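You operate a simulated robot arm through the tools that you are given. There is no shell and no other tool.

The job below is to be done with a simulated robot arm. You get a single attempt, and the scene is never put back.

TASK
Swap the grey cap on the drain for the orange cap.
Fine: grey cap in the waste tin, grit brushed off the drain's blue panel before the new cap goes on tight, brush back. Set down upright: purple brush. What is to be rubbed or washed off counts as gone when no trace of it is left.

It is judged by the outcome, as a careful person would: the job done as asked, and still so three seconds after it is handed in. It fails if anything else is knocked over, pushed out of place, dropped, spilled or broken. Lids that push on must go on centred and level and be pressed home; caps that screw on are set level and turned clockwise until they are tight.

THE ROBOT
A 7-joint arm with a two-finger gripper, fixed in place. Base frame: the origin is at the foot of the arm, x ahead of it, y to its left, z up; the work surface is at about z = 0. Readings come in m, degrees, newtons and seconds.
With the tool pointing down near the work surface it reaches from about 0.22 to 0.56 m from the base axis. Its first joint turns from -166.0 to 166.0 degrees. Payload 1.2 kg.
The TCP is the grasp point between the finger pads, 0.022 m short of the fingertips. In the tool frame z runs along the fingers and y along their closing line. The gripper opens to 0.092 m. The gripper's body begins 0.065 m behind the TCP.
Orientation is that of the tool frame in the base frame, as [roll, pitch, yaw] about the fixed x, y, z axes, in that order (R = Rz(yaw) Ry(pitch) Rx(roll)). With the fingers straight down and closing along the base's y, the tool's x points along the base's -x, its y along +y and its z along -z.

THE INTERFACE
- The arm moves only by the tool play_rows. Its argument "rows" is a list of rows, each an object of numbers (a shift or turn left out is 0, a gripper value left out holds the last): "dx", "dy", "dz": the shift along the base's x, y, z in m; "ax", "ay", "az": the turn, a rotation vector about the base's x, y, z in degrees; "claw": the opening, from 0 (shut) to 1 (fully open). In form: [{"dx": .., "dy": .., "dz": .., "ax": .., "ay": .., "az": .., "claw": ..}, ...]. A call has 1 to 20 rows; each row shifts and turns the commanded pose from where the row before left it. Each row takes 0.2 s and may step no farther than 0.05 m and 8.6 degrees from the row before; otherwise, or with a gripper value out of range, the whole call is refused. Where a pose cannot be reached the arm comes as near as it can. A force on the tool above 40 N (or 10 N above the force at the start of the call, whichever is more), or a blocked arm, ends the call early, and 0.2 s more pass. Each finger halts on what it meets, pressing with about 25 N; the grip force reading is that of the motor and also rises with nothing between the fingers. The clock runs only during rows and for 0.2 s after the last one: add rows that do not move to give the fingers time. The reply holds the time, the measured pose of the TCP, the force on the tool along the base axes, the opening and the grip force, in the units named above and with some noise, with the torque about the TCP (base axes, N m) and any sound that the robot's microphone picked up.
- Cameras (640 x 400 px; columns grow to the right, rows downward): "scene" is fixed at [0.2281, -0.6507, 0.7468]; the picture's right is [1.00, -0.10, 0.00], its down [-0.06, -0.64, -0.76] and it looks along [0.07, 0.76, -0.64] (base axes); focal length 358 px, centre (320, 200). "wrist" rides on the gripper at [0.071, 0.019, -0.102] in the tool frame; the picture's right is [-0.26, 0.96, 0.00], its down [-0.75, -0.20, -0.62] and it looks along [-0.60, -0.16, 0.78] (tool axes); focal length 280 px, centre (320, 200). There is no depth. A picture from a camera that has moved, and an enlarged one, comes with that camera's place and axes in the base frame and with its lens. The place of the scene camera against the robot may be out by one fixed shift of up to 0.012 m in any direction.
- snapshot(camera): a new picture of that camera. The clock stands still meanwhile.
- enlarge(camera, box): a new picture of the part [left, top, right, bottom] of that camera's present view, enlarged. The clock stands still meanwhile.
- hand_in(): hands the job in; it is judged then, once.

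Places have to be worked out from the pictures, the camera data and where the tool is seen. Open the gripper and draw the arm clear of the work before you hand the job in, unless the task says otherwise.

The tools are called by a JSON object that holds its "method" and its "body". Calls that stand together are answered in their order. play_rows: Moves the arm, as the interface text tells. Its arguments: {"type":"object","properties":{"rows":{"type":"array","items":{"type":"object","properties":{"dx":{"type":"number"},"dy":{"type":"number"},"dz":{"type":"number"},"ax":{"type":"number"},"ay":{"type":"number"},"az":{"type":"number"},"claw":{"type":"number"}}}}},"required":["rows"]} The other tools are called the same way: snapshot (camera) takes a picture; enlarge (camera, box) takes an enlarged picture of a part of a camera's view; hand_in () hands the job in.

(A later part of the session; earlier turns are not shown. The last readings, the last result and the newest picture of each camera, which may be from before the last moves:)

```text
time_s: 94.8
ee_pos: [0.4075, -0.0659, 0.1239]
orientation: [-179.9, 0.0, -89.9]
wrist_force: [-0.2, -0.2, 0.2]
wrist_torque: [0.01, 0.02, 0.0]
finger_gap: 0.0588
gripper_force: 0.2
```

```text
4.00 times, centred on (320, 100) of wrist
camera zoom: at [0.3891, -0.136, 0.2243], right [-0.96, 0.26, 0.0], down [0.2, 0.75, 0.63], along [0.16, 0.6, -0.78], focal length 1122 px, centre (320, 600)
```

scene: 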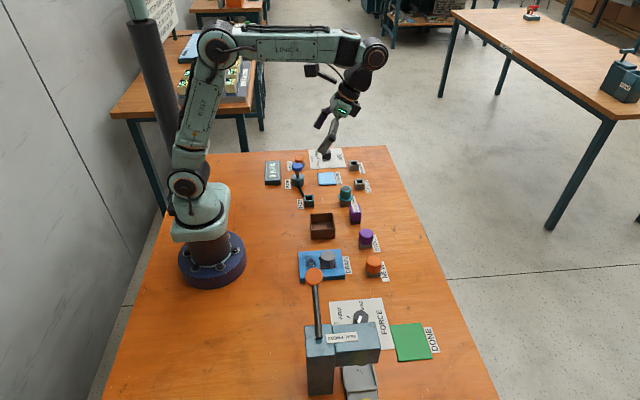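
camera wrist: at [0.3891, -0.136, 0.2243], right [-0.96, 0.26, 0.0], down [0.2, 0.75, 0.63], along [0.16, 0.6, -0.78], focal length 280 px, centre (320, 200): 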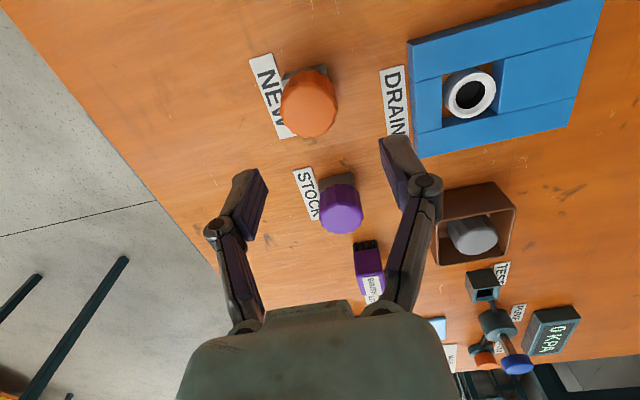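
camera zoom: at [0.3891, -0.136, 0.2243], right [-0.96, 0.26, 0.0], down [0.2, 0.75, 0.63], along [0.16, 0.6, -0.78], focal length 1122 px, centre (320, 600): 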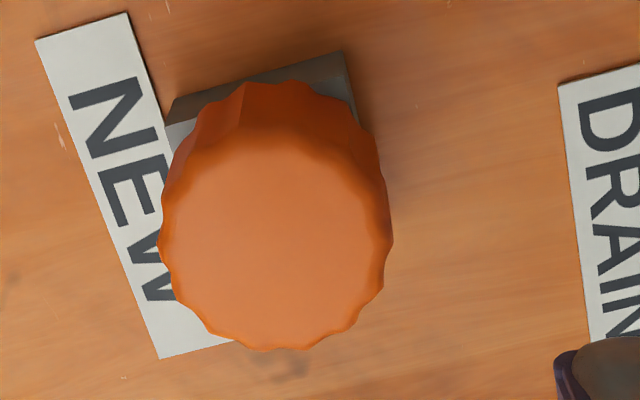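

The orange cap centre works out to about (0.414, -0.073) with its top at z ≈ 0.0435. I'll shift over it, descend partway and check.

{"method": "play_rows", "body": {"rows": [{"dx": 0.0065, "dy": -0.0065}, {"dz": -0.03}, {"dz": -0.02}, {}]}}

{"method": "snapshot", "body": {"camera": "wrist"}}

{"method": "enlarge", "body": {"camera": "scene", "box": [330, 230, 410, 290]}}

```text
time_s: 95.8
ee_pos: [0.414, -0.0713, 0.0735]
orientation: [179.9, 0.1, -90.0]
wrist_force: [-0.3, 0.2, 0.2]
wrist_torque: [-0.05, 0.01, 0.01]
finger_gap: 0.0591
gripper_force: 0.1
```

```text
taken
camera wrist: at [0.3953, -0.1424, 0.1736], right [-0.96, 0.26, 0.0], down [0.2, 0.75, 0.63], along [0.16, 0.6, -0.78], focal length 280 px, centre (320, 200)
```

wrist: 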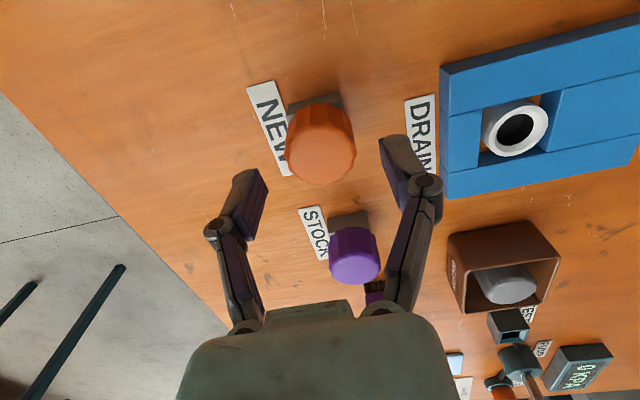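

```text
6.67 times, centred on (370, 260) of scene
camera zoom: at [0.2281, -0.6507, 0.7468], right [1.0, -0.1, 0.0], down [-0.06, -0.64, -0.76], along [0.07, 0.76, -0.64], focal length 2389 px, centre (-13, -200)
```

zoom: 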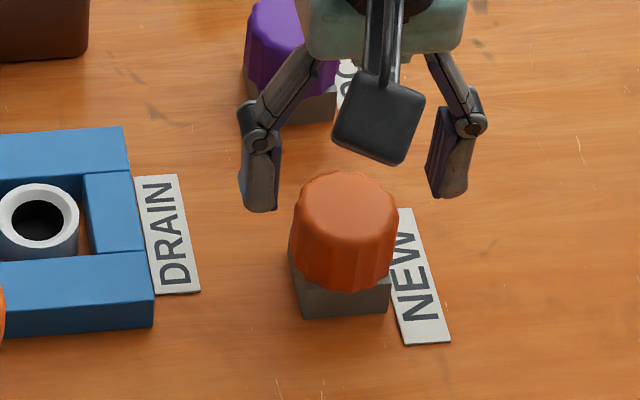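

{"method": "enlarge", "body": {"camera": "wrist", "box": [250, 90, 390, 190]}}

```text
4.00 times, centred on (320, 140) of wrist
camera zoom: at [0.3953, -0.1424, 0.1736], right [-0.96, 0.26, 0.0], down [0.2, 0.75, 0.63], along [0.16, 0.6, -0.78], focal length 1122 px, centre (320, 440)
```

zoom: 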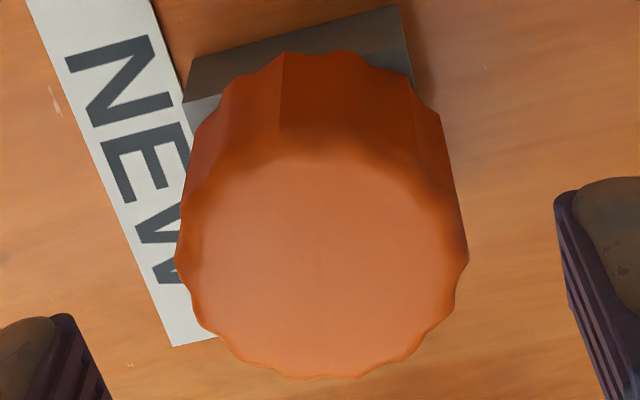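

The cap centre is about (0.415, -0.073). I'll fine-adjust, descend to TCP z ≈ 0.0465 and grip.

{"method": "play_rows", "body": {"rows": [{"dx": 0.0012, "dy": -0.0008, "dz": -0.012}, {"dz": -0.01}, {"dz": -0.0052}, {}]}}

{"method": "play_rows", "body": {"rows": [{"claw": 0.3}, {}, {}]}}

{"method": "enlarge", "body": {"camera": "scene", "box": [330, 230, 410, 290]}}

```text
time_s: 96.8
ee_pos: [0.4158, -0.072, 0.0464]
orientation: [-180.0, 0.1, -90.0]
wrist_force: [-0.8, 0.5, -0.3]
wrist_torque: [-0.01, -0.01, -0.01]
finger_gap: 0.0589
gripper_force: 0.0
```

```text
time_s: 97.6
ee_pos: [0.4163, -0.0718, 0.046]
orientation: [-179.9, 0.1, -89.9]
wrist_force: [-0.4, -0.3, 4.5]
wrist_torque: [0.04, 0.09, -0.01]
finger_gap: 0.0372
gripper_force: 25.5
```

```text
6.67 times, centred on (370, 260) of scene
camera zoom: at [0.2281, -0.6507, 0.7468], right [1.0, -0.1, 0.0], down [-0.06, -0.64, -0.76], along [0.07, 0.76, -0.64], focal length 2389 px, centre (-13, -200)
```

zoom: 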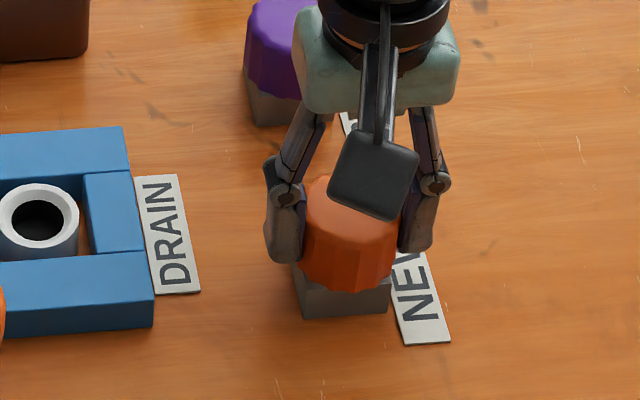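

Gripped at 37.2 mm with low side force. Lifting slowly to confirm the cap comes free of its stand.

{"method": "play_rows", "body": {"rows": [{"dz": 0.001}, {"dz": 0.002}, {}]}}

{"method": "play_rows", "body": {"rows": [{"dz": 0.005}, {"dz": 0.01}, {"dz": 0.015}, {}]}}

{"method": "enlarge", "body": {"camera": "scene", "box": [330, 230, 410, 290]}}

```text
time_s: 98.4
ee_pos: [0.4158, -0.0715, 0.0474]
orientation: [-179.9, 0.2, -90.0]
wrist_force: [-0.9, -0.3, 0.6]
wrist_torque: [0.01, -0.03, 0.02]
finger_gap: 0.0369
gripper_force: 24.7
```

```text
time_s: 99.4
ee_pos: [0.4141, -0.0732, 0.0783]
orientation: [180.0, 0.1, -90.1]
wrist_force: [0.1, -0.6, 0.0]
wrist_torque: [0.0, 0.0, 0.02]
finger_gap: 0.0373
gripper_force: 24.6
```

```text
6.67 times, centred on (370, 260) of scene
camera zoom: at [0.2281, -0.6507, 0.7468], right [1.0, -0.1, 0.0], down [-0.06, -0.64, -0.76], along [0.07, 0.76, -0.64], focal length 2389 px, centre (-13, -200)
```

zoom: 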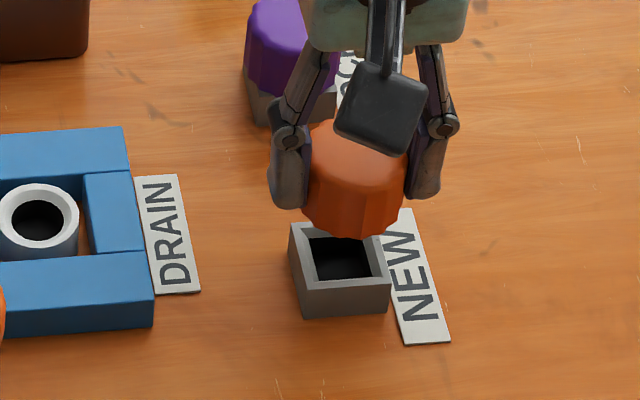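

The cap is free and its stand stayed put. I'll measure the cap's centring in the grip with the wrist camera, then carry it high while rotating to the far counterclockwise side.

{"method": "enlarge", "body": {"camera": "wrist", "box": [250, 110, 390, 230]}}

{"method": "play_rows", "body": {"rows": [{"dz": 0.03, "az": 7}, {"dz": 0.025, "az": 7}, {"dx": -0.029, "dy": 0.008, "az": 7}, {"dx": -0.029, "dy": 0.008, "az": 7}, {"dx": -0.029, "dy": 0.008, "az": 7}, {"dx": -0.029, "dy": 0.008, "az": 7}, {"az": 5}, {}]}}

{"method": "snapshot", "body": {"camera": "wrist"}}

```text
3.33 times, centred on (320, 170) of wrist
camera zoom: at [0.3954, -0.1429, 0.1786], right [-0.96, 0.26, 0.0], down [0.2, 0.75, 0.63], along [0.16, 0.6, -0.78], focal length 935 px, centre (320, 300)
```

zoom: 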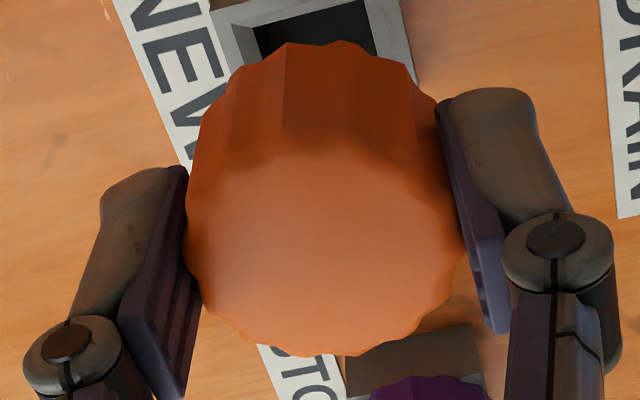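

```text
time_s: 101.2
ee_pos: [0.2983, -0.0412, 0.1328]
orientation: [-180.0, 0.0, -42.9]
wrist_force: [0.5, 1.7, -0.6]
wrist_torque: [0.0, -0.02, 0.0]
finger_gap: 0.0371
gripper_force: 25.4
```

```text
taken
camera wrist: at [0.3371, -0.1038, 0.2331], right [-0.85, -0.53, 0.0], down [-0.41, 0.66, 0.63], along [-0.33, 0.53, -0.78], focal length 280 px, centre (320, 200)
```

wrist: 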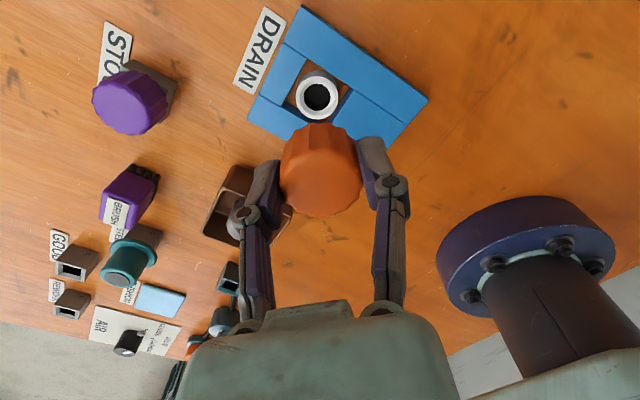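

The orange cap is held about level, offset roughly 2 mm in the pad direction. I'll enlarge this view to compare the cap and neck centres.

{"method": "enlarge", "body": {"camera": "wrist", "box": [270, 50, 390, 225]}}

{"method": "enlarge", "body": {"camera": "wrist", "box": [270, 55, 370, 125]}}

{"method": "enlarge", "body": {"camera": "scene", "box": [290, 210, 370, 280]}}

```text
2.29 times, centred on (330, 138) of wrist
camera zoom: at [0.3371, -0.1038, 0.2331], right [-0.85, -0.53, 0.0], down [-0.41, 0.66, 0.63], along [-0.33, 0.53, -0.78], focal length 641 px, centre (297, 343)
```

zoom: 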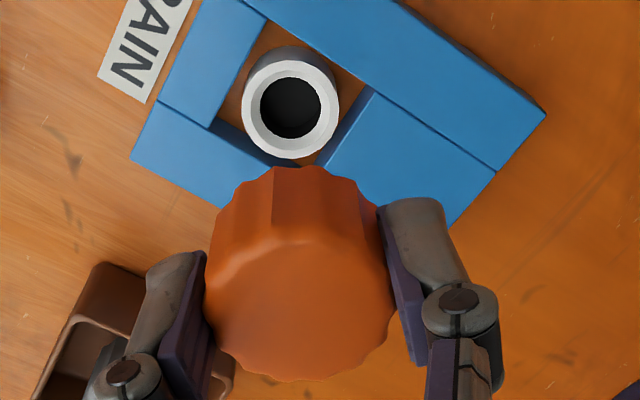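

```text
5.71 times, centred on (320, 90) of wrist
camera zoom: at [0.3371, -0.1038, 0.2331], right [-0.85, -0.53, 0.0], down [-0.41, 0.66, 0.63], along [-0.33, 0.53, -0.78], focal length 1602 px, centre (320, 829)
```

zoom: 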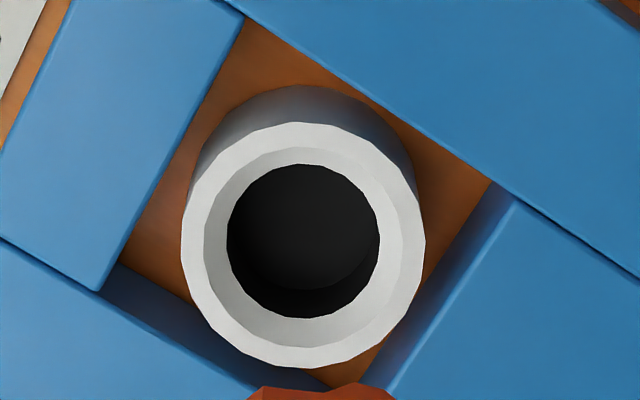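

```text
5.71 times, centred on (330, 245) of scene
camera zoom: at [0.2281, -0.6507, 0.7468], right [1.0, -0.1, 0.0], down [-0.06, -0.64, -0.76], along [0.07, 0.76, -0.64], focal length 2048 px, centre (263, -57)
```

zoom: 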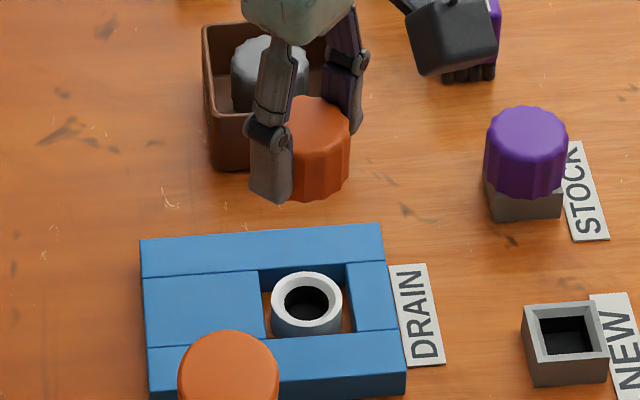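

The drain axis estimates average about (0.2998, -0.0396). Allowing for the cap's offset in the grip, the TCP target is about (0.3015, -0.041). I'll shift, lower to just above the neck and look.

{"method": "play_rows", "body": {"rows": [{"dx": 0.0028, "dy": 0.0002, "dz": -0.03}, {"dz": -0.03}, {"dz": -0.016}, {}]}}

{"method": "enlarge", "body": {"camera": "scene", "box": [295, 225, 365, 280]}}

{"method": "enlarge", "body": {"camera": "wrist", "box": [240, 70, 420, 230]}}

```text
time_s: 102.2
ee_pos: [0.3034, -0.0413, 0.058]
orientation: [-180.0, 0.1, -42.9]
wrist_force: [0.4, -0.4, -1.2]
wrist_torque: [-0.02, -0.01, -0.02]
finger_gap: 0.0373
gripper_force: 24.2
```

```text
7.27 times, centred on (330, 252) of scene
camera zoom: at [0.2281, -0.6507, 0.7468], right [1.0, -0.1, 0.0], down [-0.06, -0.64, -0.76], along [0.07, 0.76, -0.64], focal length 2607 px, centre (247, -182)
```

zoom: 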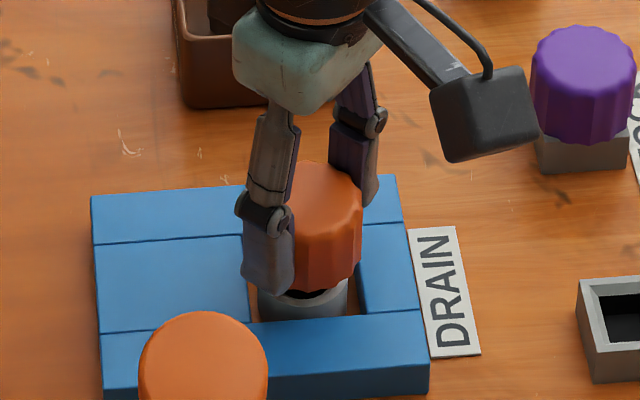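

```text
2.50 times, centred on (330, 150) of wrist
camera zoom: at [0.341, -0.1027, 0.1576], right [-0.85, -0.53, 0.0], down [-0.41, 0.66, 0.63], along [-0.33, 0.53, -0.78], focal length 701 px, centre (295, 325)
```

zoom: 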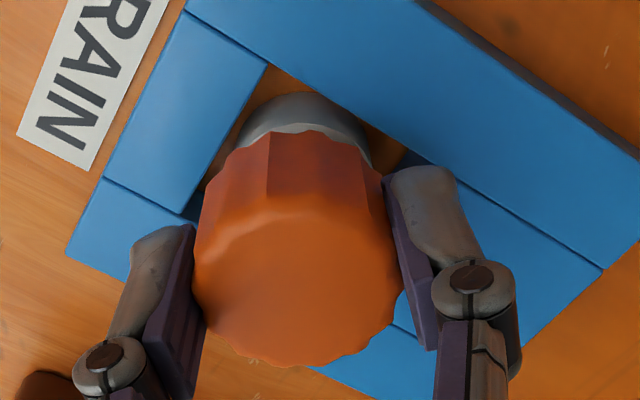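

The cap sits about 2 mm too far in +x compared with the neck. I'll correct that and lower until contact.

{"method": "play_rows", "body": {"rows": [{"dx": -0.002, "dy": 0.0003}, {"dz": -0.004}, {}]}}

{"method": "enlarge", "body": {"camera": "scene", "box": [305, 240, 355, 275]}}

{"method": "enlarge", "body": {"camera": "wrist", "box": [270, 90, 390, 165]}}

```text
time_s: 103.0
ee_pos: [0.2997, -0.0395, 0.0537]
orientation: [-180.0, 0.1, -43.1]
wrist_force: [0.3, 0.0, 0.4]
wrist_torque: [-0.01, 0.0, 0.0]
finger_gap: 0.0372
gripper_force: 25.3
```

```text
11.43 times, centred on (330, 258) of scene
camera zoom: at [0.2281, -0.6507, 0.7468], right [1.0, -0.1, 0.0], down [-0.06, -0.64, -0.76], along [0.07, 0.76, -0.64], focal length 4096 px, centre (206, -457)
```

zoom: 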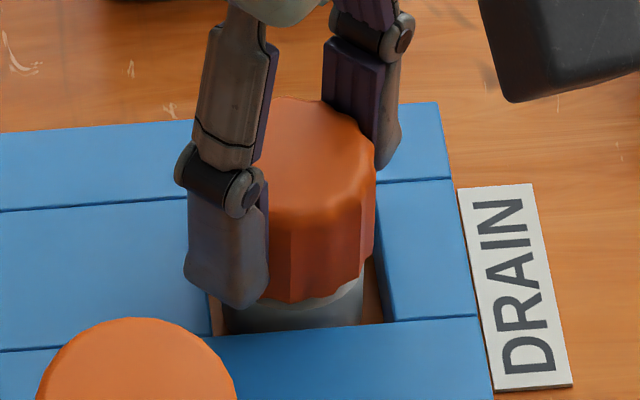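

```text
5.33 times, centred on (330, 128) of wrist
camera zoom: at [0.3385, -0.1034, 0.1534], right [-0.85, -0.53, 0.0], down [-0.41, 0.66, 0.63], along [-0.33, 0.53, -0.78], focal length 1495 px, centre (267, 587)
```

zoom: 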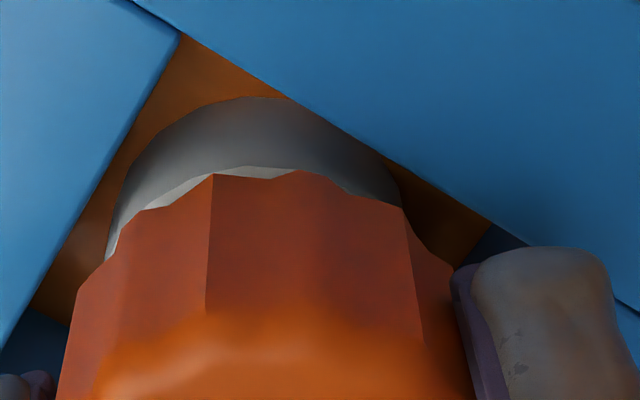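

Alignment now looks within about 1 mm. I'll lower in small steps, watching for contact.

{"method": "play_rows", "body": {"rows": [{"dz": -0.002}, {}]}}

{"method": "play_rows", "body": {"rows": [{"dz": -0.001}, {}]}}

{"method": "play_rows", "body": {"rows": [{"dz": -0.001}, {}]}}

```text
time_s: 103.6
ee_pos: [0.3, -0.041, 0.052]
orientation: [180.0, 0.1, -43.0]
wrist_force: [0.6, -0.8, -0.5]
wrist_torque: [-0.03, 0.0, 0.01]
finger_gap: 0.0373
gripper_force: 24.9
```

```text
time_s: 104.2
ee_pos: [0.3, -0.0415, 0.0499]
orientation: [179.9, 0.2, -43.0]
wrist_force: [0.0, -0.4, 1.0]
wrist_torque: [0.02, 0.0, -0.02]
finger_gap: 0.0372
gripper_force: 25.4
```

```text
time_s: 104.8
ee_pos: [0.2999, -0.0398, 0.0494]
orientation: [-180.0, 0.1, -43.0]
wrist_force: [-0.9, -0.5, -0.5]
wrist_torque: [0.03, -0.03, -0.02]
finger_gap: 0.0373
gripper_force: 25.3
```

{"method": "play_rows", "body": {"rows": [{"dz": -0.0007}, {}]}}

{"method": "play_rows", "body": {"rows": [{"dz": -0.0007}, {}]}}

```text
time_s: 105.4
ee_pos: [0.2996, -0.0403, 0.0495]
orientation: [-180.0, 0.0, -43.0]
wrist_force: [0.3, 0.3, -0.6]
wrist_torque: [0.01, 0.01, -0.01]
finger_gap: 0.0373
gripper_force: 24.7
```

```text
time_s: 106.0
ee_pos: [0.299, -0.0412, 0.0484]
orientation: [-179.9, 0.0, -43.0]
wrist_force: [-0.9, 0.0, 0.1]
wrist_torque: [-0.02, 0.0, 0.01]
finger_gap: 0.0371
gripper_force: 24.8
```

{"method": "play_rows", "body": {"rows": [{"dz": -0.0007}, {}]}}

{"method": "play_rows", "body": {"rows": [{"dz": -0.0007}, {}]}}

{"method": "enlarge", "body": {"camera": "scene", "box": [305, 240, 355, 275]}}

```text
time_s: 106.6
ee_pos: [0.2997, -0.0401, 0.0471]
orientation: [180.0, 0.1, -42.9]
wrist_force: [0.5, 0.9, 2.9]
wrist_torque: [0.02, 0.04, 0.01]
finger_gap: 0.0369
gripper_force: 25.1
```

```text
time_s: 107.2
ee_pos: [0.3003, -0.0415, 0.0465]
orientation: [-180.0, 0.2, -42.9]
wrist_force: [-4.8, 0.4, 21.2]
wrist_torque: [0.0, 0.14, 0.03]
finger_gap: 0.0372
gripper_force: 25.4
```

```text
11.43 times, centred on (330, 258) of scene
camera zoom: at [0.2281, -0.6507, 0.7468], right [1.0, -0.1, 0.0], down [-0.06, -0.64, -0.76], along [0.07, 0.76, -0.64], focal length 4096 px, centre (206, -457)
```

zoom: 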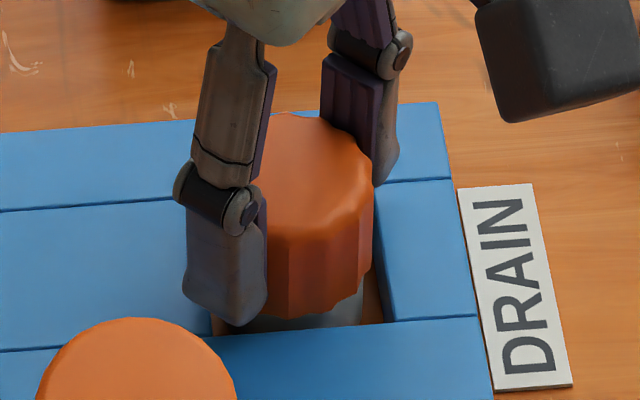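

Contact on the neck at 21 N. I'll ease slightly and begin turning clockwise, following downward.

{"method": "play_rows", "body": {"rows": [{"dz": 0.0002, "dx": -0.0003}, {"az": -6}, {"az": -6}]}}

```text
time_s: 108.0
ee_pos: [0.2992, -0.0402, 0.0469]
orientation: [179.9, 0.1, -55.0]
wrist_force: [-6.1, -0.2, 17.1]
wrist_torque: [-0.04, 0.08, 0.0]
finger_gap: 0.0372
gripper_force: 25.2
```

{"method": "play_rows", "body": {"rows": [{"az": -7, "dx": -0.0004}, {"az": -7}, {"az": -7}]}}

```text
time_s: 108.8
ee_pos: [0.3003, -0.0404, 0.0468]
orientation: [-180.0, 0.2, -76.1]
wrist_force: [0.2, 1.6, -0.6]
wrist_torque: [-0.05, 0.01, 0.04]
finger_gap: 0.0371
gripper_force: 25.1
```

Vertical force dropped to about zero as the cap moved down, so I'll follow with a slight downward feed while turning.

{"method": "play_rows", "body": {"rows": [{"az": -7, "dz": -0.0003}, {"az": -7, "dz": -0.0001}, {"az": -7, "dz": -0.0001}]}}

```text
time_s: 109.6
ee_pos: [0.2992, -0.0409, 0.0457]
orientation: [-180.0, 0.1, -97.1]
wrist_force: [-6.0, 4.8, 20.6]
wrist_torque: [0.12, 0.19, 0.02]
finger_gap: 0.0373
gripper_force: 25.3
```

{"method": "play_rows", "body": {"rows": [{"az": -7, "dx": -0.0003, "dy": 0.0003}, {"az": -7}, {"az": -7}]}}

```text
time_s: 110.4
ee_pos: [0.2987, -0.0401, 0.0452]
orientation: [-179.9, 0.1, -118.0]
wrist_force: [-3.9, 5.5, 16.5]
wrist_torque: [0.16, 0.04, 0.02]
finger_gap: 0.0372
gripper_force: 24.7
```

{"method": "play_rows", "body": {"rows": [{"az": -7, "dx": -0.0003, "dy": 0.0004}, {"az": -7}, {"az": -7}, {"az": -7}]}}

{"method": "enlarge", "body": {"camera": "scene", "box": [305, 235, 355, 275]}}

```text
time_s: 111.4
ee_pos: [0.2984, -0.0385, 0.0462]
orientation: [179.9, 0.0, -146.1]
wrist_force: [-4.5, 2.0, 0.7]
wrist_torque: [0.03, 0.07, 0.25]
finger_gap: 0.0364
gripper_force: 25.9
```

```text
10.00 times, centred on (330, 255) of scene
camera zoom: at [0.2281, -0.6507, 0.7468], right [1.0, -0.1, 0.0], down [-0.06, -0.64, -0.76], along [0.07, 0.76, -0.64], focal length 3584 px, centre (220, -350)
```

zoom: 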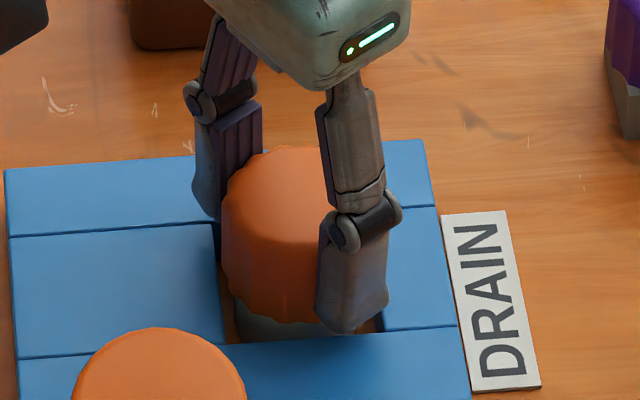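

fz is falling and torque is appearing (+0.25), so the thread is engaged and drawing down. Continuing.

{"method": "play_rows", "body": {"rows": [{"az": -7, "dx": -0.0004, "dz": -0.0002}, {"az": -7, "dz": -0.0001}, {"az": -7, "dz": -0.0001}]}}

```text
time_s: 112.2
ee_pos: [0.2977, -0.0392, 0.0455]
orientation: [179.8, 0.0, -167.0]
wrist_force: [-10.5, 12.7, 6.0]
wrist_torque: [0.26, 0.13, 0.4]
finger_gap: 0.0373
gripper_force: 24.9
```

{"method": "play_rows", "body": {"rows": [{"dx": -0.0009, "dy": 0.0011}, {"az": -7, "dz": -0.0001}, {"az": -7}, {"az": -7, "dz": -0.0001}]}}

```text
time_s: 113.2
ee_pos: [0.2989, -0.0377, 0.0455]
orientation: [179.9, 0.1, 171.9]
wrist_force: [-4.9, 17.5, 2.6]
wrist_torque: [0.3, 0.07, 0.56]
finger_gap: 0.0371
gripper_force: 25.0
```

Torque is up to 0.56 after about 145°. I'll trim side forces and check whether the cap is still turning with the fingers.

{"method": "play_rows", "body": {"rows": [{"dx": -0.0004, "dy": 0.0014}, {}]}}

{"method": "enlarge", "body": {"camera": "wrist", "box": [250, 100, 390, 230]}}

{"method": "play_rows", "body": {"rows": [{"az": -7}, {"az": -7}, {}]}}

{"method": "enlarge", "body": {"camera": "wrist", "box": [250, 100, 390, 230]}}

```text
time_s: 113.8
ee_pos: [0.2983, -0.0386, 0.0459]
orientation: [-180.0, 0.2, 172.0]
wrist_force: [7.8, 13.0, -4.6]
wrist_torque: [0.28, 0.04, 0.21]
finger_gap: 0.0372
gripper_force: 25.0
```

```text
3.08 times, centred on (320, 165) of wrist
camera zoom: at [0.2298, -0.0088, 0.1459], right [0.39, 0.92, 0.0], down [0.71, -0.31, 0.63], along [0.58, -0.25, -0.78], focal length 863 px, centre (320, 308)
```

zoom: 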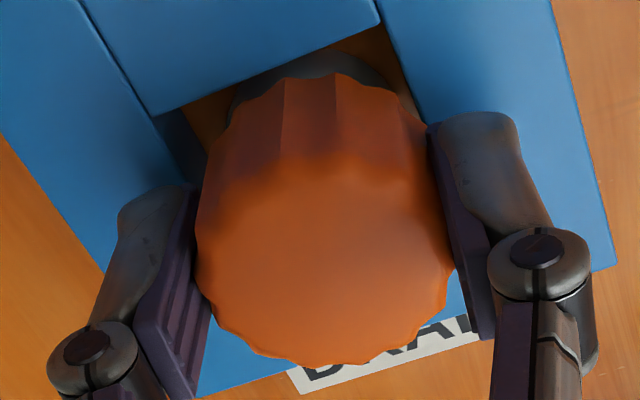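

```text
time_s: 114.6
ee_pos: [0.2973, -0.0376, 0.0464]
orientation: [179.9, -0.1, 158.0]
wrist_force: [-3.0, 17.0, 2.0]
wrist_torque: [0.35, 0.1, 0.23]
finger_gap: 0.0368
gripper_force: 24.7
```

```text
3.08 times, centred on (320, 165) of wrist
camera zoom: at [0.2382, 0.0075, 0.1462], right [0.61, 0.8, 0.0], down [0.62, -0.47, 0.62], along [0.5, -0.38, -0.78], focal length 863 px, centre (320, 308)
```

zoom: 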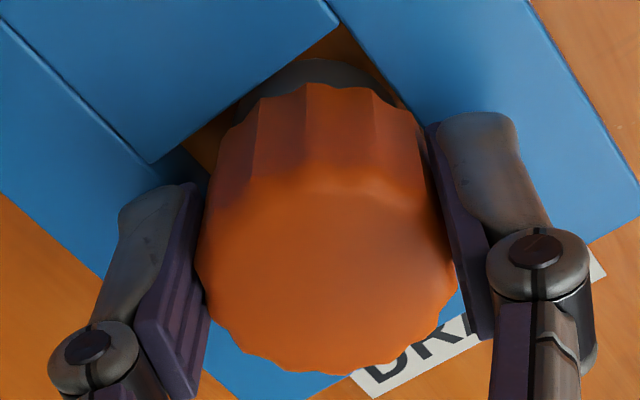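

The flutes shifted relative to the fingers on the last turn, so the grip slipped and the cap may be at its stop. I'll compare its height with the original grey cap view.

{"method": "enlarge", "body": {"camera": "scene", "box": [280, 200, 400, 290]}}

{"method": "enlarge", "body": {"camera": "scene", "box": [290, 220, 370, 280]}}

```text
4.44 times, centred on (340, 245) of scene
camera zoom: at [0.2281, -0.6507, 0.7468], right [1.0, -0.1, 0.0], down [-0.06, -0.64, -0.76], along [0.07, 0.76, -0.64], focal length 1593 px, centre (231, 0)
```

zoom: 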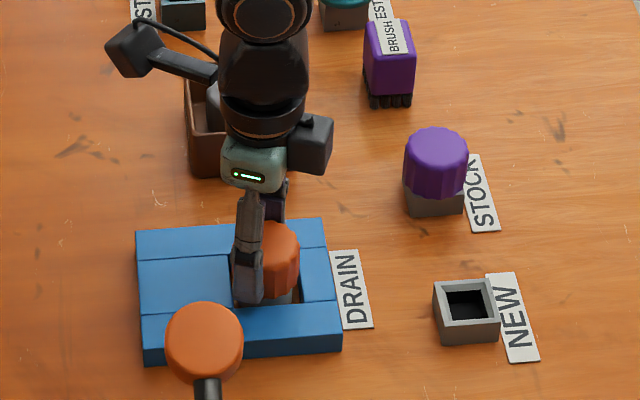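

```text
6.67 times, centred on (330, 250) of scene
camera zoom: at [0.2281, -0.6507, 0.7468], right [1.0, -0.1, 0.0], down [-0.06, -0.64, -0.76], along [0.07, 0.76, -0.64], focal length 2389 px, centre (253, -133)
```

zoom: 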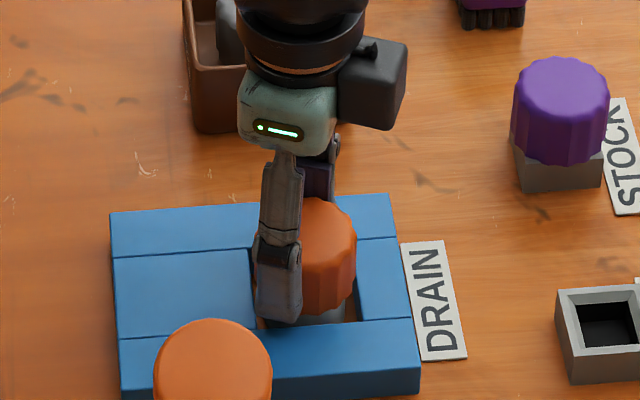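

The cap is still a bit higher than the grey one was, so it isn't home. Side load is building, so I'll release, let the cap settle, and look before re-gripping centred.

{"method": "play_rows", "body": {"rows": [{"claw": 0.5}, {"claw": 0.64}, {}, {"dz": 0.02}, {"dz": 0.03}, {"dz": 0.03}, {}]}}

{"method": "enlarge", "body": {"camera": "scene", "box": [290, 220, 370, 280]}}

{"method": "snapshot", "body": {"camera": "wrist"}}

{"method": "enlarge", "body": {"camera": "wrist", "box": [240, 50, 400, 150]}}

```text
time_s: 116.2
ee_pos: [0.2969, -0.0379, 0.1259]
orientation: [180.0, 0.1, 158.1]
wrist_force: [-0.1, 0.4, 0.1]
wrist_torque: [-0.02, -0.04, 0.02]
finger_gap: 0.0588
gripper_force: 0.1
```

```text
6.67 times, centred on (330, 250) of scene
camera zoom: at [0.2281, -0.6507, 0.7468], right [1.0, -0.1, 0.0], down [-0.06, -0.64, -0.76], along [0.07, 0.76, -0.64], focal length 2389 px, centre (253, -133)
```

zoom: 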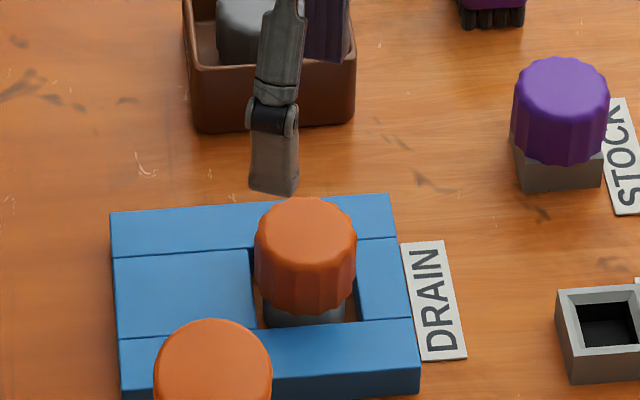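

```text
taken
camera wrist: at [0.2388, 0.007, 0.2262], right [0.6, 0.8, 0.0], down [0.62, -0.47, 0.63], along [0.5, -0.38, -0.78], focal length 280 px, centre (320, 200)
```

wrist: 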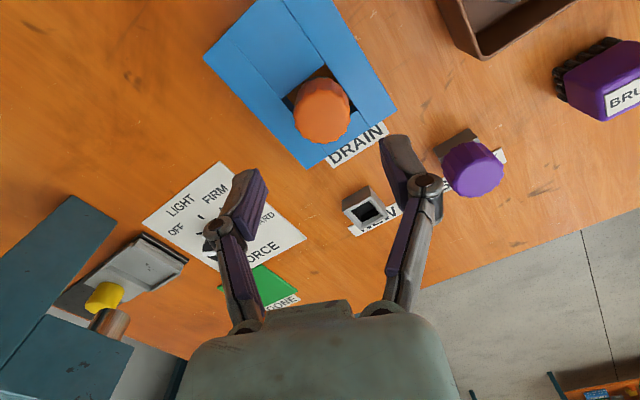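

```text
4.00 times, centred on (320, 100) of wrist
camera zoom: at [0.2388, 0.007, 0.2262], right [0.6, 0.8, 0.0], down [0.62, -0.47, 0.63], along [0.5, -0.38, -0.78], focal length 1122 px, centre (320, 600)
```

zoom: 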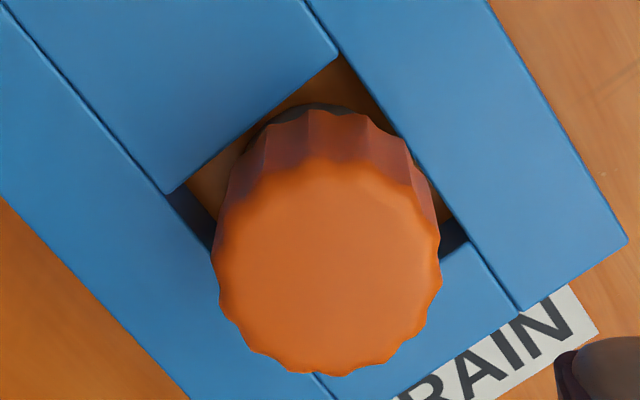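

The cap sits level on the neck, about 2 mm above the grey cap's seated height, so more turning is needed. I'll rotate back counterclockwise, open, to get a fresh stroke and refine the centre from that side.

{"method": "play_rows", "body": {"rows": [{"dx": 0.002, "dy": -0.0002, "az": 8.4}, {"az": 8.4}, {"az": 8.4}, {"az": 8.4}, {"az": 8.4}, {"az": 8.4}, {"az": 8.4}, {"az": 8.4}, {"az": 8.4}, {"az": 8.4}, {"az": 8.4}, {"az": 8.4}, {"az": 8.4}, {"az": 8.4}, {"az": 8.4}, {"az": 8.4}, {"az": 8.4}, {"az": 8.4}, {"az": 8.4}, {}]}}

{"method": "enlarge", "body": {"camera": "wrist", "box": [240, 50, 400, 150]}}

```text
time_s: 120.4
ee_pos: [0.299, -0.0381, 0.1248]
orientation: [-180.0, 0.0, -42.4]
wrist_force: [-0.2, 0.2, 0.5]
wrist_torque: [0.02, -0.01, 0.01]
finger_gap: 0.0588
gripper_force: 0.1
```

```text
4.00 times, centred on (320, 100) of wrist
camera zoom: at [0.3383, -0.0999, 0.2256], right [-0.84, -0.54, 0.0], down [-0.42, 0.66, 0.63], along [-0.34, 0.53, -0.78], focal length 1122 px, centre (320, 600)
```

zoom: 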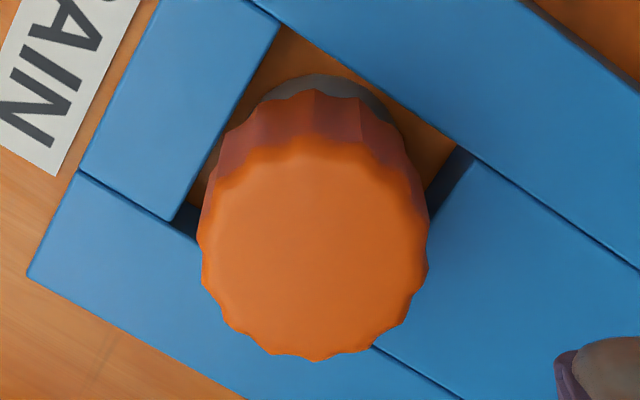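

Averaging opposite views puts the cap axis at about (0.2996, -0.0383). I'll descend to TCP z ≈ 0.047 and re-grip centred.

{"method": "play_rows", "body": {"rows": [{"dx": 0.0005, "dy": -0.0004, "dz": -0.03}, {"dz": -0.03}, {"dz": -0.0175}, {}, {"claw": 0.3}, {}, {}]}}

```text
time_s: 122.0
ee_pos: [0.3007, -0.0383, 0.0494]
orientation: [180.0, 0.1, -42.5]
wrist_force: [0.0, -1.8, 9.1]
wrist_torque: [0.04, 0.02, 0.01]
finger_gap: 0.0371
gripper_force: 25.0
```

Re-gripped with almost no side force. Turning clockwise again with downward feed.

{"method": "play_rows", "body": {"rows": [{"az": -7}, {"az": -7}, {"az": -7, "dz": -0.0001}]}}

{"method": "play_rows", "body": {"rows": [{"az": -7, "dz": -0.0001}, {"az": -7, "dz": -0.0001}, {"az": -7, "dz": -0.0001}]}}

```text
time_s: 122.8
ee_pos: [0.2986, -0.0372, 0.0478]
orientation: [-179.9, 0.1, -63.4]
wrist_force: [2.0, 3.9, -1.1]
wrist_torque: [0.07, -0.02, 0.69]
finger_gap: 0.037
gripper_force: 25.3
```

```text
time_s: 123.6
ee_pos: [0.2997, -0.0374, 0.0482]
orientation: [-179.9, 0.1, -84.5]
wrist_force: [6.4, 4.2, 3.5]
wrist_torque: [0.08, -0.11, 0.13]
finger_gap: 0.0368
gripper_force: 25.0
```

Torque rose to 0.69 and then dropped, which may be a slip. I'll check flute positions before and after a small turn.

{"method": "enlarge", "body": {"camera": "wrist", "box": [250, 90, 390, 230]}}

{"method": "play_rows", "body": {"rows": [{"az": -5, "dz": -0.0001}]}}

{"method": "play_rows", "body": {"rows": [{"az": -5, "dz": -0.0001}]}}

{"method": "enlarge", "body": {"camera": "wrist", "box": [250, 90, 390, 230]}}

```text
2.86 times, centred on (320, 160) of wrist
camera zoom: at [0.2874, -0.1103, 0.1479], right [-0.99, 0.17, 0.0], down [0.13, 0.77, 0.63], along [0.11, 0.62, -0.78], focal length 801 px, centre (320, 314)
```

zoom: 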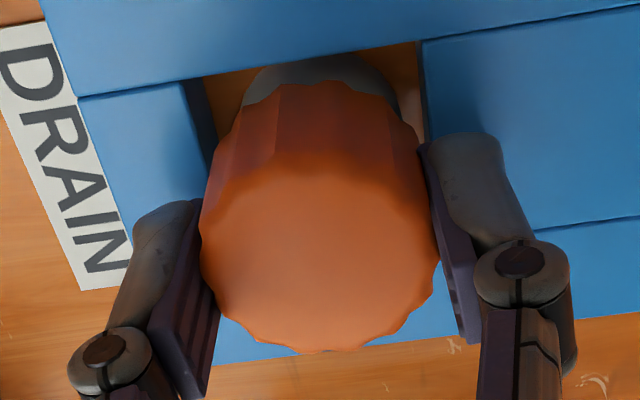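

```text
time_s: 124.0
ee_pos: [0.2998, -0.0367, 0.0473]
orientation: [-179.9, 0.2, -89.5]
wrist_force: [11.8, 4.6, 0.6]
wrist_torque: [0.03, -0.12, 0.48]
finger_gap: 0.0362
gripper_force: 24.7
```

```text
time_s: 124.4
ee_pos: [0.3003, -0.0375, 0.0475]
orientation: [-179.8, 0.1, -94.4]
wrist_force: [12.7, 7.4, 6.6]
wrist_torque: [0.17, -0.2, 0.51]
finger_gap: 0.0368
gripper_force: 24.6
```

```text
2.86 times, centred on (320, 160) of wrist
camera zoom: at [0.275, -0.1069, 0.1475], right [-0.94, 0.34, 0.0], down [0.26, 0.73, 0.63], along [0.21, 0.59, -0.78], focal length 801 px, centre (320, 314)
```

zoom: 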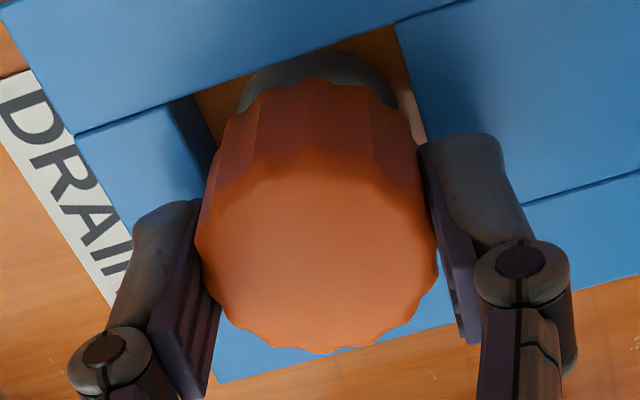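

The flutes slipped about 10° against the fingers, so the cap is resisting firmly. I'll release, lift clear and measure its height against the first grey-cap picture.

{"method": "play_rows", "body": {"rows": [{"claw": 0.5}, {"claw": 0.64}, {}, {"dz": 0.02}, {"dz": 0.03}, {"dz": 0.03}, {"dy": 0.03, "dz": 0.02}, {"dy": 0.04}, {}]}}

{"method": "enlarge", "body": {"camera": "scene", "box": [280, 200, 400, 290]}}

{"method": "enlarge", "body": {"camera": "scene", "box": [305, 235, 355, 275]}}

```text
time_s: 126.4
ee_pos: [0.3003, 0.0303, 0.1456]
orientation: [179.9, 0.0, -94.4]
wrist_force: [0.1, 0.0, 0.6]
wrist_torque: [0.02, -0.01, -0.01]
finger_gap: 0.059
gripper_force: 0.0
```

```text
4.44 times, centred on (340, 245) of scene
camera zoom: at [0.2281, -0.6507, 0.7468], right [1.0, -0.1, 0.0], down [-0.06, -0.64, -0.76], along [0.07, 0.76, -0.64], focal length 1593 px, centre (231, 0)
```

zoom: 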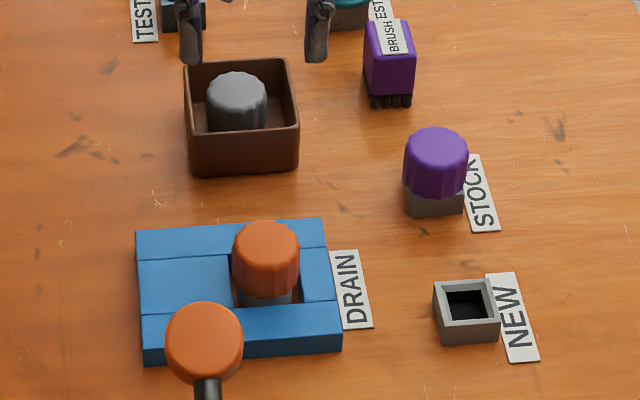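

```text
10.00 times, centred on (330, 255) of scene
camera zoom: at [0.2281, -0.6507, 0.7468], right [1.0, -0.1, 0.0], down [-0.06, -0.64, -0.76], along [0.07, 0.76, -0.64], focal length 3584 px, centre (220, -350)
```

zoom: 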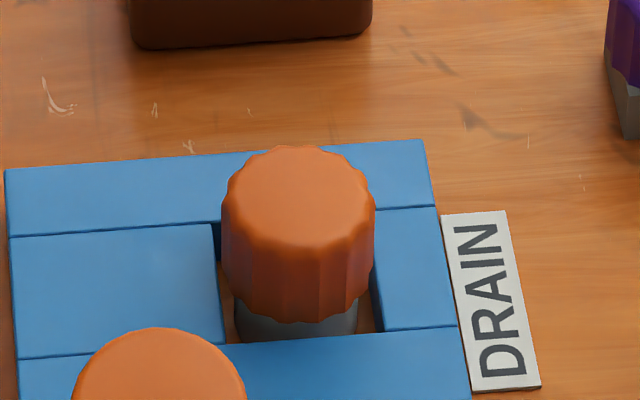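

The height difference is small and hard to judge from here. I'll return to the exact pose I used to photograph the grey cap (yaw 95°, TCP 0.2985, -0.0395, 0.1232) for a direct comparison.

{"method": "play_rows", "body": {"rows": [{"az": -8.5}, {"az": -8.5}, {"az": -8.5}, {"az": -8.5}, {"az": -8.5}, {"az": -8.5}, {"az": -8.5}, {"az": -8.5}, {"az": -8.5}, {"az": -8.5}, {"az": -8.5}, {"az": -8.5}, {"az": -8.5}, {"az": -8.5}, {"az": -8.5}, {"az": -8.5}, {"az": -8.5}, {"az": -8.5}, {"az": -8.5}, {"az": -8.5}]}}

{"method": "play_rows", "body": {"rows": [{"dx": -0.001, "dy": -0.035, "az": -0.6}, {"dy": -0.0345}, {"dz": -0.0223}, {}]}}

{"method": "enlarge", "body": {"camera": "wrist", "box": [240, 50, 400, 150]}}

```text
time_s: 130.6
ee_pos: [0.299, 0.0305, 0.1468]
orientation: [180.0, 0.0, 95.4]
wrist_force: [0.8, -0.1, -0.6]
wrist_torque: [0.0, -0.01, 0.02]
finger_gap: 0.0589
gripper_force: 0.2
```

```text
time_s: 131.6
ee_pos: [0.2975, -0.0379, 0.1266]
orientation: [180.0, 0.1, 95.0]
wrist_force: [-0.5, 0.1, 0.5]
wrist_torque: [-0.01, 0.0, 0.01]
finger_gap: 0.0589
gripper_force: 0.1
```

```text
4.00 times, centred on (320, 100) of wrist
camera zoom: at [0.3102, 0.0346, 0.226], right [0.98, -0.18, 0.0], down [-0.14, -0.77, 0.63], along [-0.11, -0.62, -0.78], focal length 1122 px, centre (320, 600)
```

zoom: 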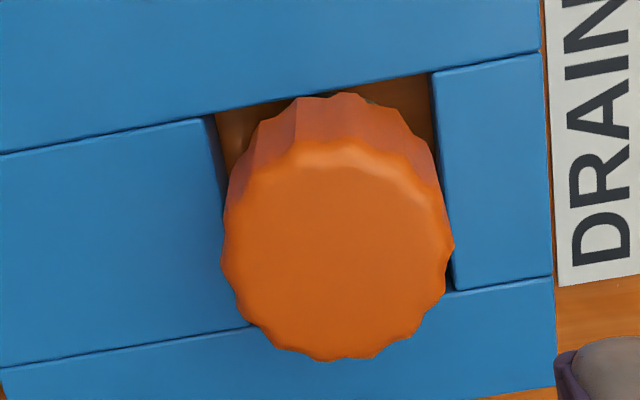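

Compared with the grey cap, the orange one looks shifted about 2 mm toward +y rather than higher. I need a low side view to judge offset and tilt, so I'll move to the +y side and tilt the camera toward horizontal.

{"method": "play_rows", "body": {"rows": [{"dy": 0.03, "dz": 0.01}, {"dy": 0.03, "ax": -7.5}, {"dy": 0.03, "ax": -7.5}, {"ax": -7.5}, {"ax": -7.5}, {"dz": -0.03}, {"dz": -0.03}, {}]}}

{"method": "snapshot", "body": {"camera": "wrist"}}

```text
time_s: 133.4
ee_pos: [0.2996, 0.0528, 0.0737]
orientation: [-177.1, 30.0, 95.8]
wrist_force: [0.2, -0.3, -0.3]
wrist_torque: [0.0, 0.0, 0.0]
finger_gap: 0.0589
gripper_force: 0.1
```

```text
taken
camera wrist: at [0.3121, 0.1661, 0.1241], right [0.98, -0.15, 0.09], down [-0.14, -0.35, 0.93], along [-0.11, -0.92, -0.37], focal length 280 px, centre (320, 200)
```

wrist: 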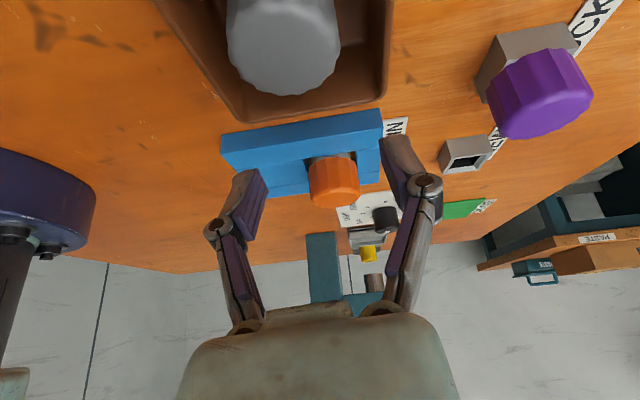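

{"method": "enlarge", "body": {"camera": "wrist", "box": [285, 130, 381, 215]}}

```text
4.71 times, centred on (333, 172) of wrist
camera zoom: at [0.3121, 0.1661, 0.1241], right [0.98, -0.15, 0.09], down [-0.14, -0.35, 0.93], along [-0.11, -0.92, -0.37], focal length 1320 px, centre (259, 329)
```

zoom: 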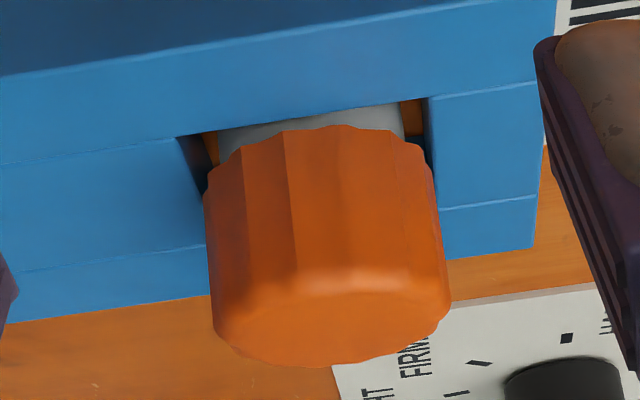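

From this side the cap is level, with its bottom rim at z ≈ 0.0165 and top at ≈ 0.0445. That is about 2 mm above home and only just on the neck. I'll take a true straight-down view to measure its offset from the slot centre.

{"method": "play_rows", "body": {"rows": [{"dz": 0.03, "ax": 7.5}, {"dz": 0.03, "ax": 7.5}, {"dz": 0.03, "ax": 7.5}, {"ax": 7.5}, {"az": 8.5}, {"az": 8.5}, {"az": 8.5}, {"az": 8.5}, {"az": 8.5}, {"az": 8.5}, {"az": 8.5}, {"az": 8.5}, {"az": 8.5}, {"az": 8.1}, {}]}}

{"method": "play_rows", "body": {"rows": [{"dx": -0.002, "dy": -0.03, "dz": 0.02, "ay": 7.7}, {"dx": -0.002, "dy": -0.03, "dz": 0.02, "ay": 7.7}, {"dx": -0.002, "dy": -0.03, "ay": 7.7}, {"dx": -0.002, "ay": 7.7}, {"ay": 7.6}, {"ax": 4.6}, {"ax": 4.6}, {}]}}

{"method": "snapshot", "body": {"camera": "wrist"}}

```text
time_s: 136.6
ee_pos: [0.2981, 0.0524, 0.1655]
orientation: [179.9, 0.1, 179.8]
wrist_force: [0.0, -0.3, 0.3]
wrist_torque: [-0.03, 0.02, 0.01]
finger_gap: 0.059
gripper_force: 0.0
```

```text
time_s: 138.4
ee_pos: [0.2909, -0.0376, 0.2047]
orientation: [168.7, -37.8, -173.3]
wrist_force: [-0.2, -0.9, 0.1]
wrist_torque: [-0.02, -0.02, -0.02]
finger_gap: 0.0589
gripper_force: 0.1
```

```text
taken
camera wrist: at [0.2977, -0.0373, 0.3288], right [0.21, 0.98, -0.01], down [0.98, -0.21, -0.01], along [-0.01, -0.01, -1.0], focal length 280 px, centre (320, 200)
```

wrist: 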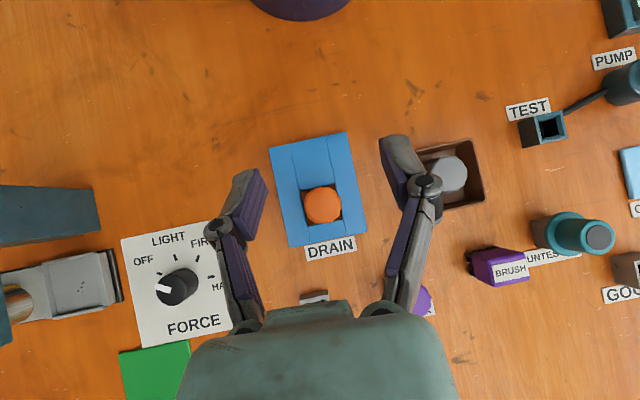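

The camera is now almost exactly above the cap and looking straight down. Enlarging.

{"method": "enlarge", "body": {"camera": "wrist", "box": [288, 180, 356, 226]}}

{"method": "enlarge", "body": {"camera": "wrist", "box": [264, 125, 376, 255]}}

```text
8.70 times, centred on (322, 203) of wrist
camera zoom: at [0.2977, -0.0373, 0.3288], right [0.21, 0.98, -0.01], down [0.98, -0.21, -0.01], along [-0.01, -0.01, -1.0], focal length 2438 px, centre (303, 174)
```

zoom: 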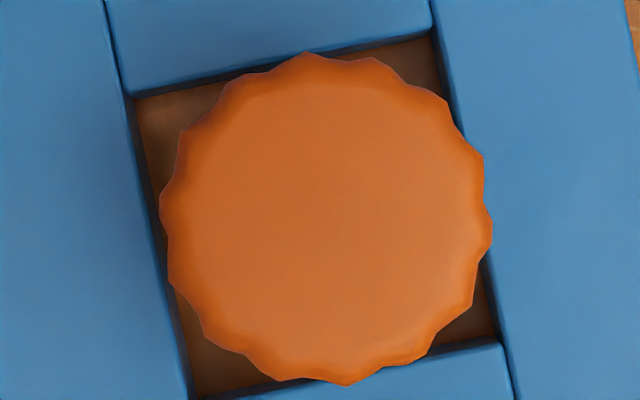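

```text
3.08 times, centred on (320, 190) of wrist
camera zoom: at [0.2977, -0.0373, 0.3288], right [0.21, 0.98, -0.01], down [0.98, -0.21, -0.01], along [-0.01, -0.01, -1.0], focal length 863 px, centre (320, 231)
```

zoom: 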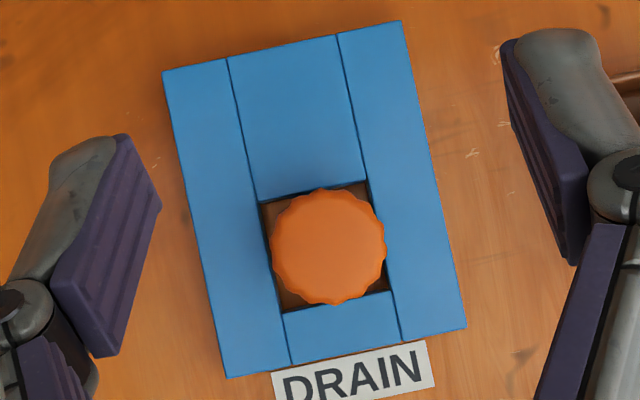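

The top view shows the cap about 1.4 mm off-centre toward +y in its slot, so it isn't engaged properly. I'll re-grip it at two perpendicular angles, using side force to find its exact centre, then lift it and re-seat it centred. First I'll level the tool and go down at yaw 180°.

{"method": "play_rows", "body": {"rows": [{"ax": -4.6}, {"ax": -4.6}, {"ay": -7.7}, {"ay": -7.7}, {"ay": -7.7}, {"ay": -7.7}, {"ay": -7.6}, {"dx": 0.0085, "dy": 0.0005, "dz": -0.03}, {"dz": -0.04}, {"dz": -0.03}, {}]}}

{"method": "play_rows", "body": {"rows": [{"dz": -0.03}, {"dz": -0.025}, {}]}}

```text
time_s: 140.8
ee_pos: [0.2977, -0.037, 0.1061]
orientation: [-180.0, 0.0, 179.7]
wrist_force: [1.1, 0.5, -0.1]
wrist_torque: [-0.02, 0.0, -0.06]
finger_gap: 0.0588
gripper_force: 0.0
```

```text
time_s: 141.6
ee_pos: [0.2984, -0.0388, 0.0512]
orientation: [-179.9, 0.1, 179.6]
wrist_force: [0.5, -0.4, -0.7]
wrist_torque: [-0.02, 0.02, -0.04]
finger_gap: 0.0588
gripper_force: 0.1
```

{"method": "play_rows", "body": {"rows": [{"dz": -0.0035}, {"claw": 0.3}, {}, {}]}}

```text
time_s: 142.6
ee_pos: [0.2996, -0.0373, 0.0466]
orientation: [180.0, 0.3, 179.5]
wrist_force: [-2.0, -1.2, 13.6]
wrist_torque: [-0.02, 0.04, 0.13]
finger_gap: 0.0367
gripper_force: 25.0
```

Closing along y shows the cap at y ≈ -0.0375. I'll open, turn 90° around it and close along x to measure x.

{"method": "play_rows", "body": {"rows": [{"claw": 0.64}, {}, {"dz": 0.001, "az": -8.2}, {"az": -8.2}, {"az": -8.2}, {"az": -8.2}, {"az": -8.2}, {"az": -8.2}, {"az": -8.2}, {"az": -8.2}, {"az": -8.2}, {"az": -8.2}, {"az": -7.5}, {}, {"claw": 0.3}, {}, {}]}}

```text
time_s: 146.2
ee_pos: [0.3013, -0.0371, 0.0474]
orientation: [179.6, 0.1, 90.1]
wrist_force: [12.9, 0.1, 13.0]
wrist_torque: [0.01, -0.24, 0.02]
finger_gap: 0.0361
gripper_force: 25.5
```

Closing along x shows the cap at x ≈ 0.300. So the cap is now centred in the grip, and the neck axis should be about (0.2998, -0.0389). I'll trim, back the cap off counterclockwise and then lift.

{"method": "play_rows", "body": {"rows": [{"dx": 0.0012}, {}]}}

{"method": "play_rows", "body": {"rows": [{"az": 5}, {"az": 5}, {"az": 5}]}}

```text
time_s: 146.8
ee_pos: [0.3003, -0.0381, 0.0486]
orientation: [179.9, 0.0, 90.1]
wrist_force: [12.9, 0.5, 17.7]
wrist_torque: [-0.06, -0.33, 0.09]
finger_gap: 0.0365
gripper_force: 25.1
```

```text
time_s: 147.6
ee_pos: [0.2998, -0.0372, 0.0473]
orientation: [-180.0, 0.1, 105.2]
wrist_force: [18.3, 0.2, -4.7]
wrist_torque: [0.01, -0.41, 0.0]
finger_gap: 0.0364
gripper_force: 25.5
```

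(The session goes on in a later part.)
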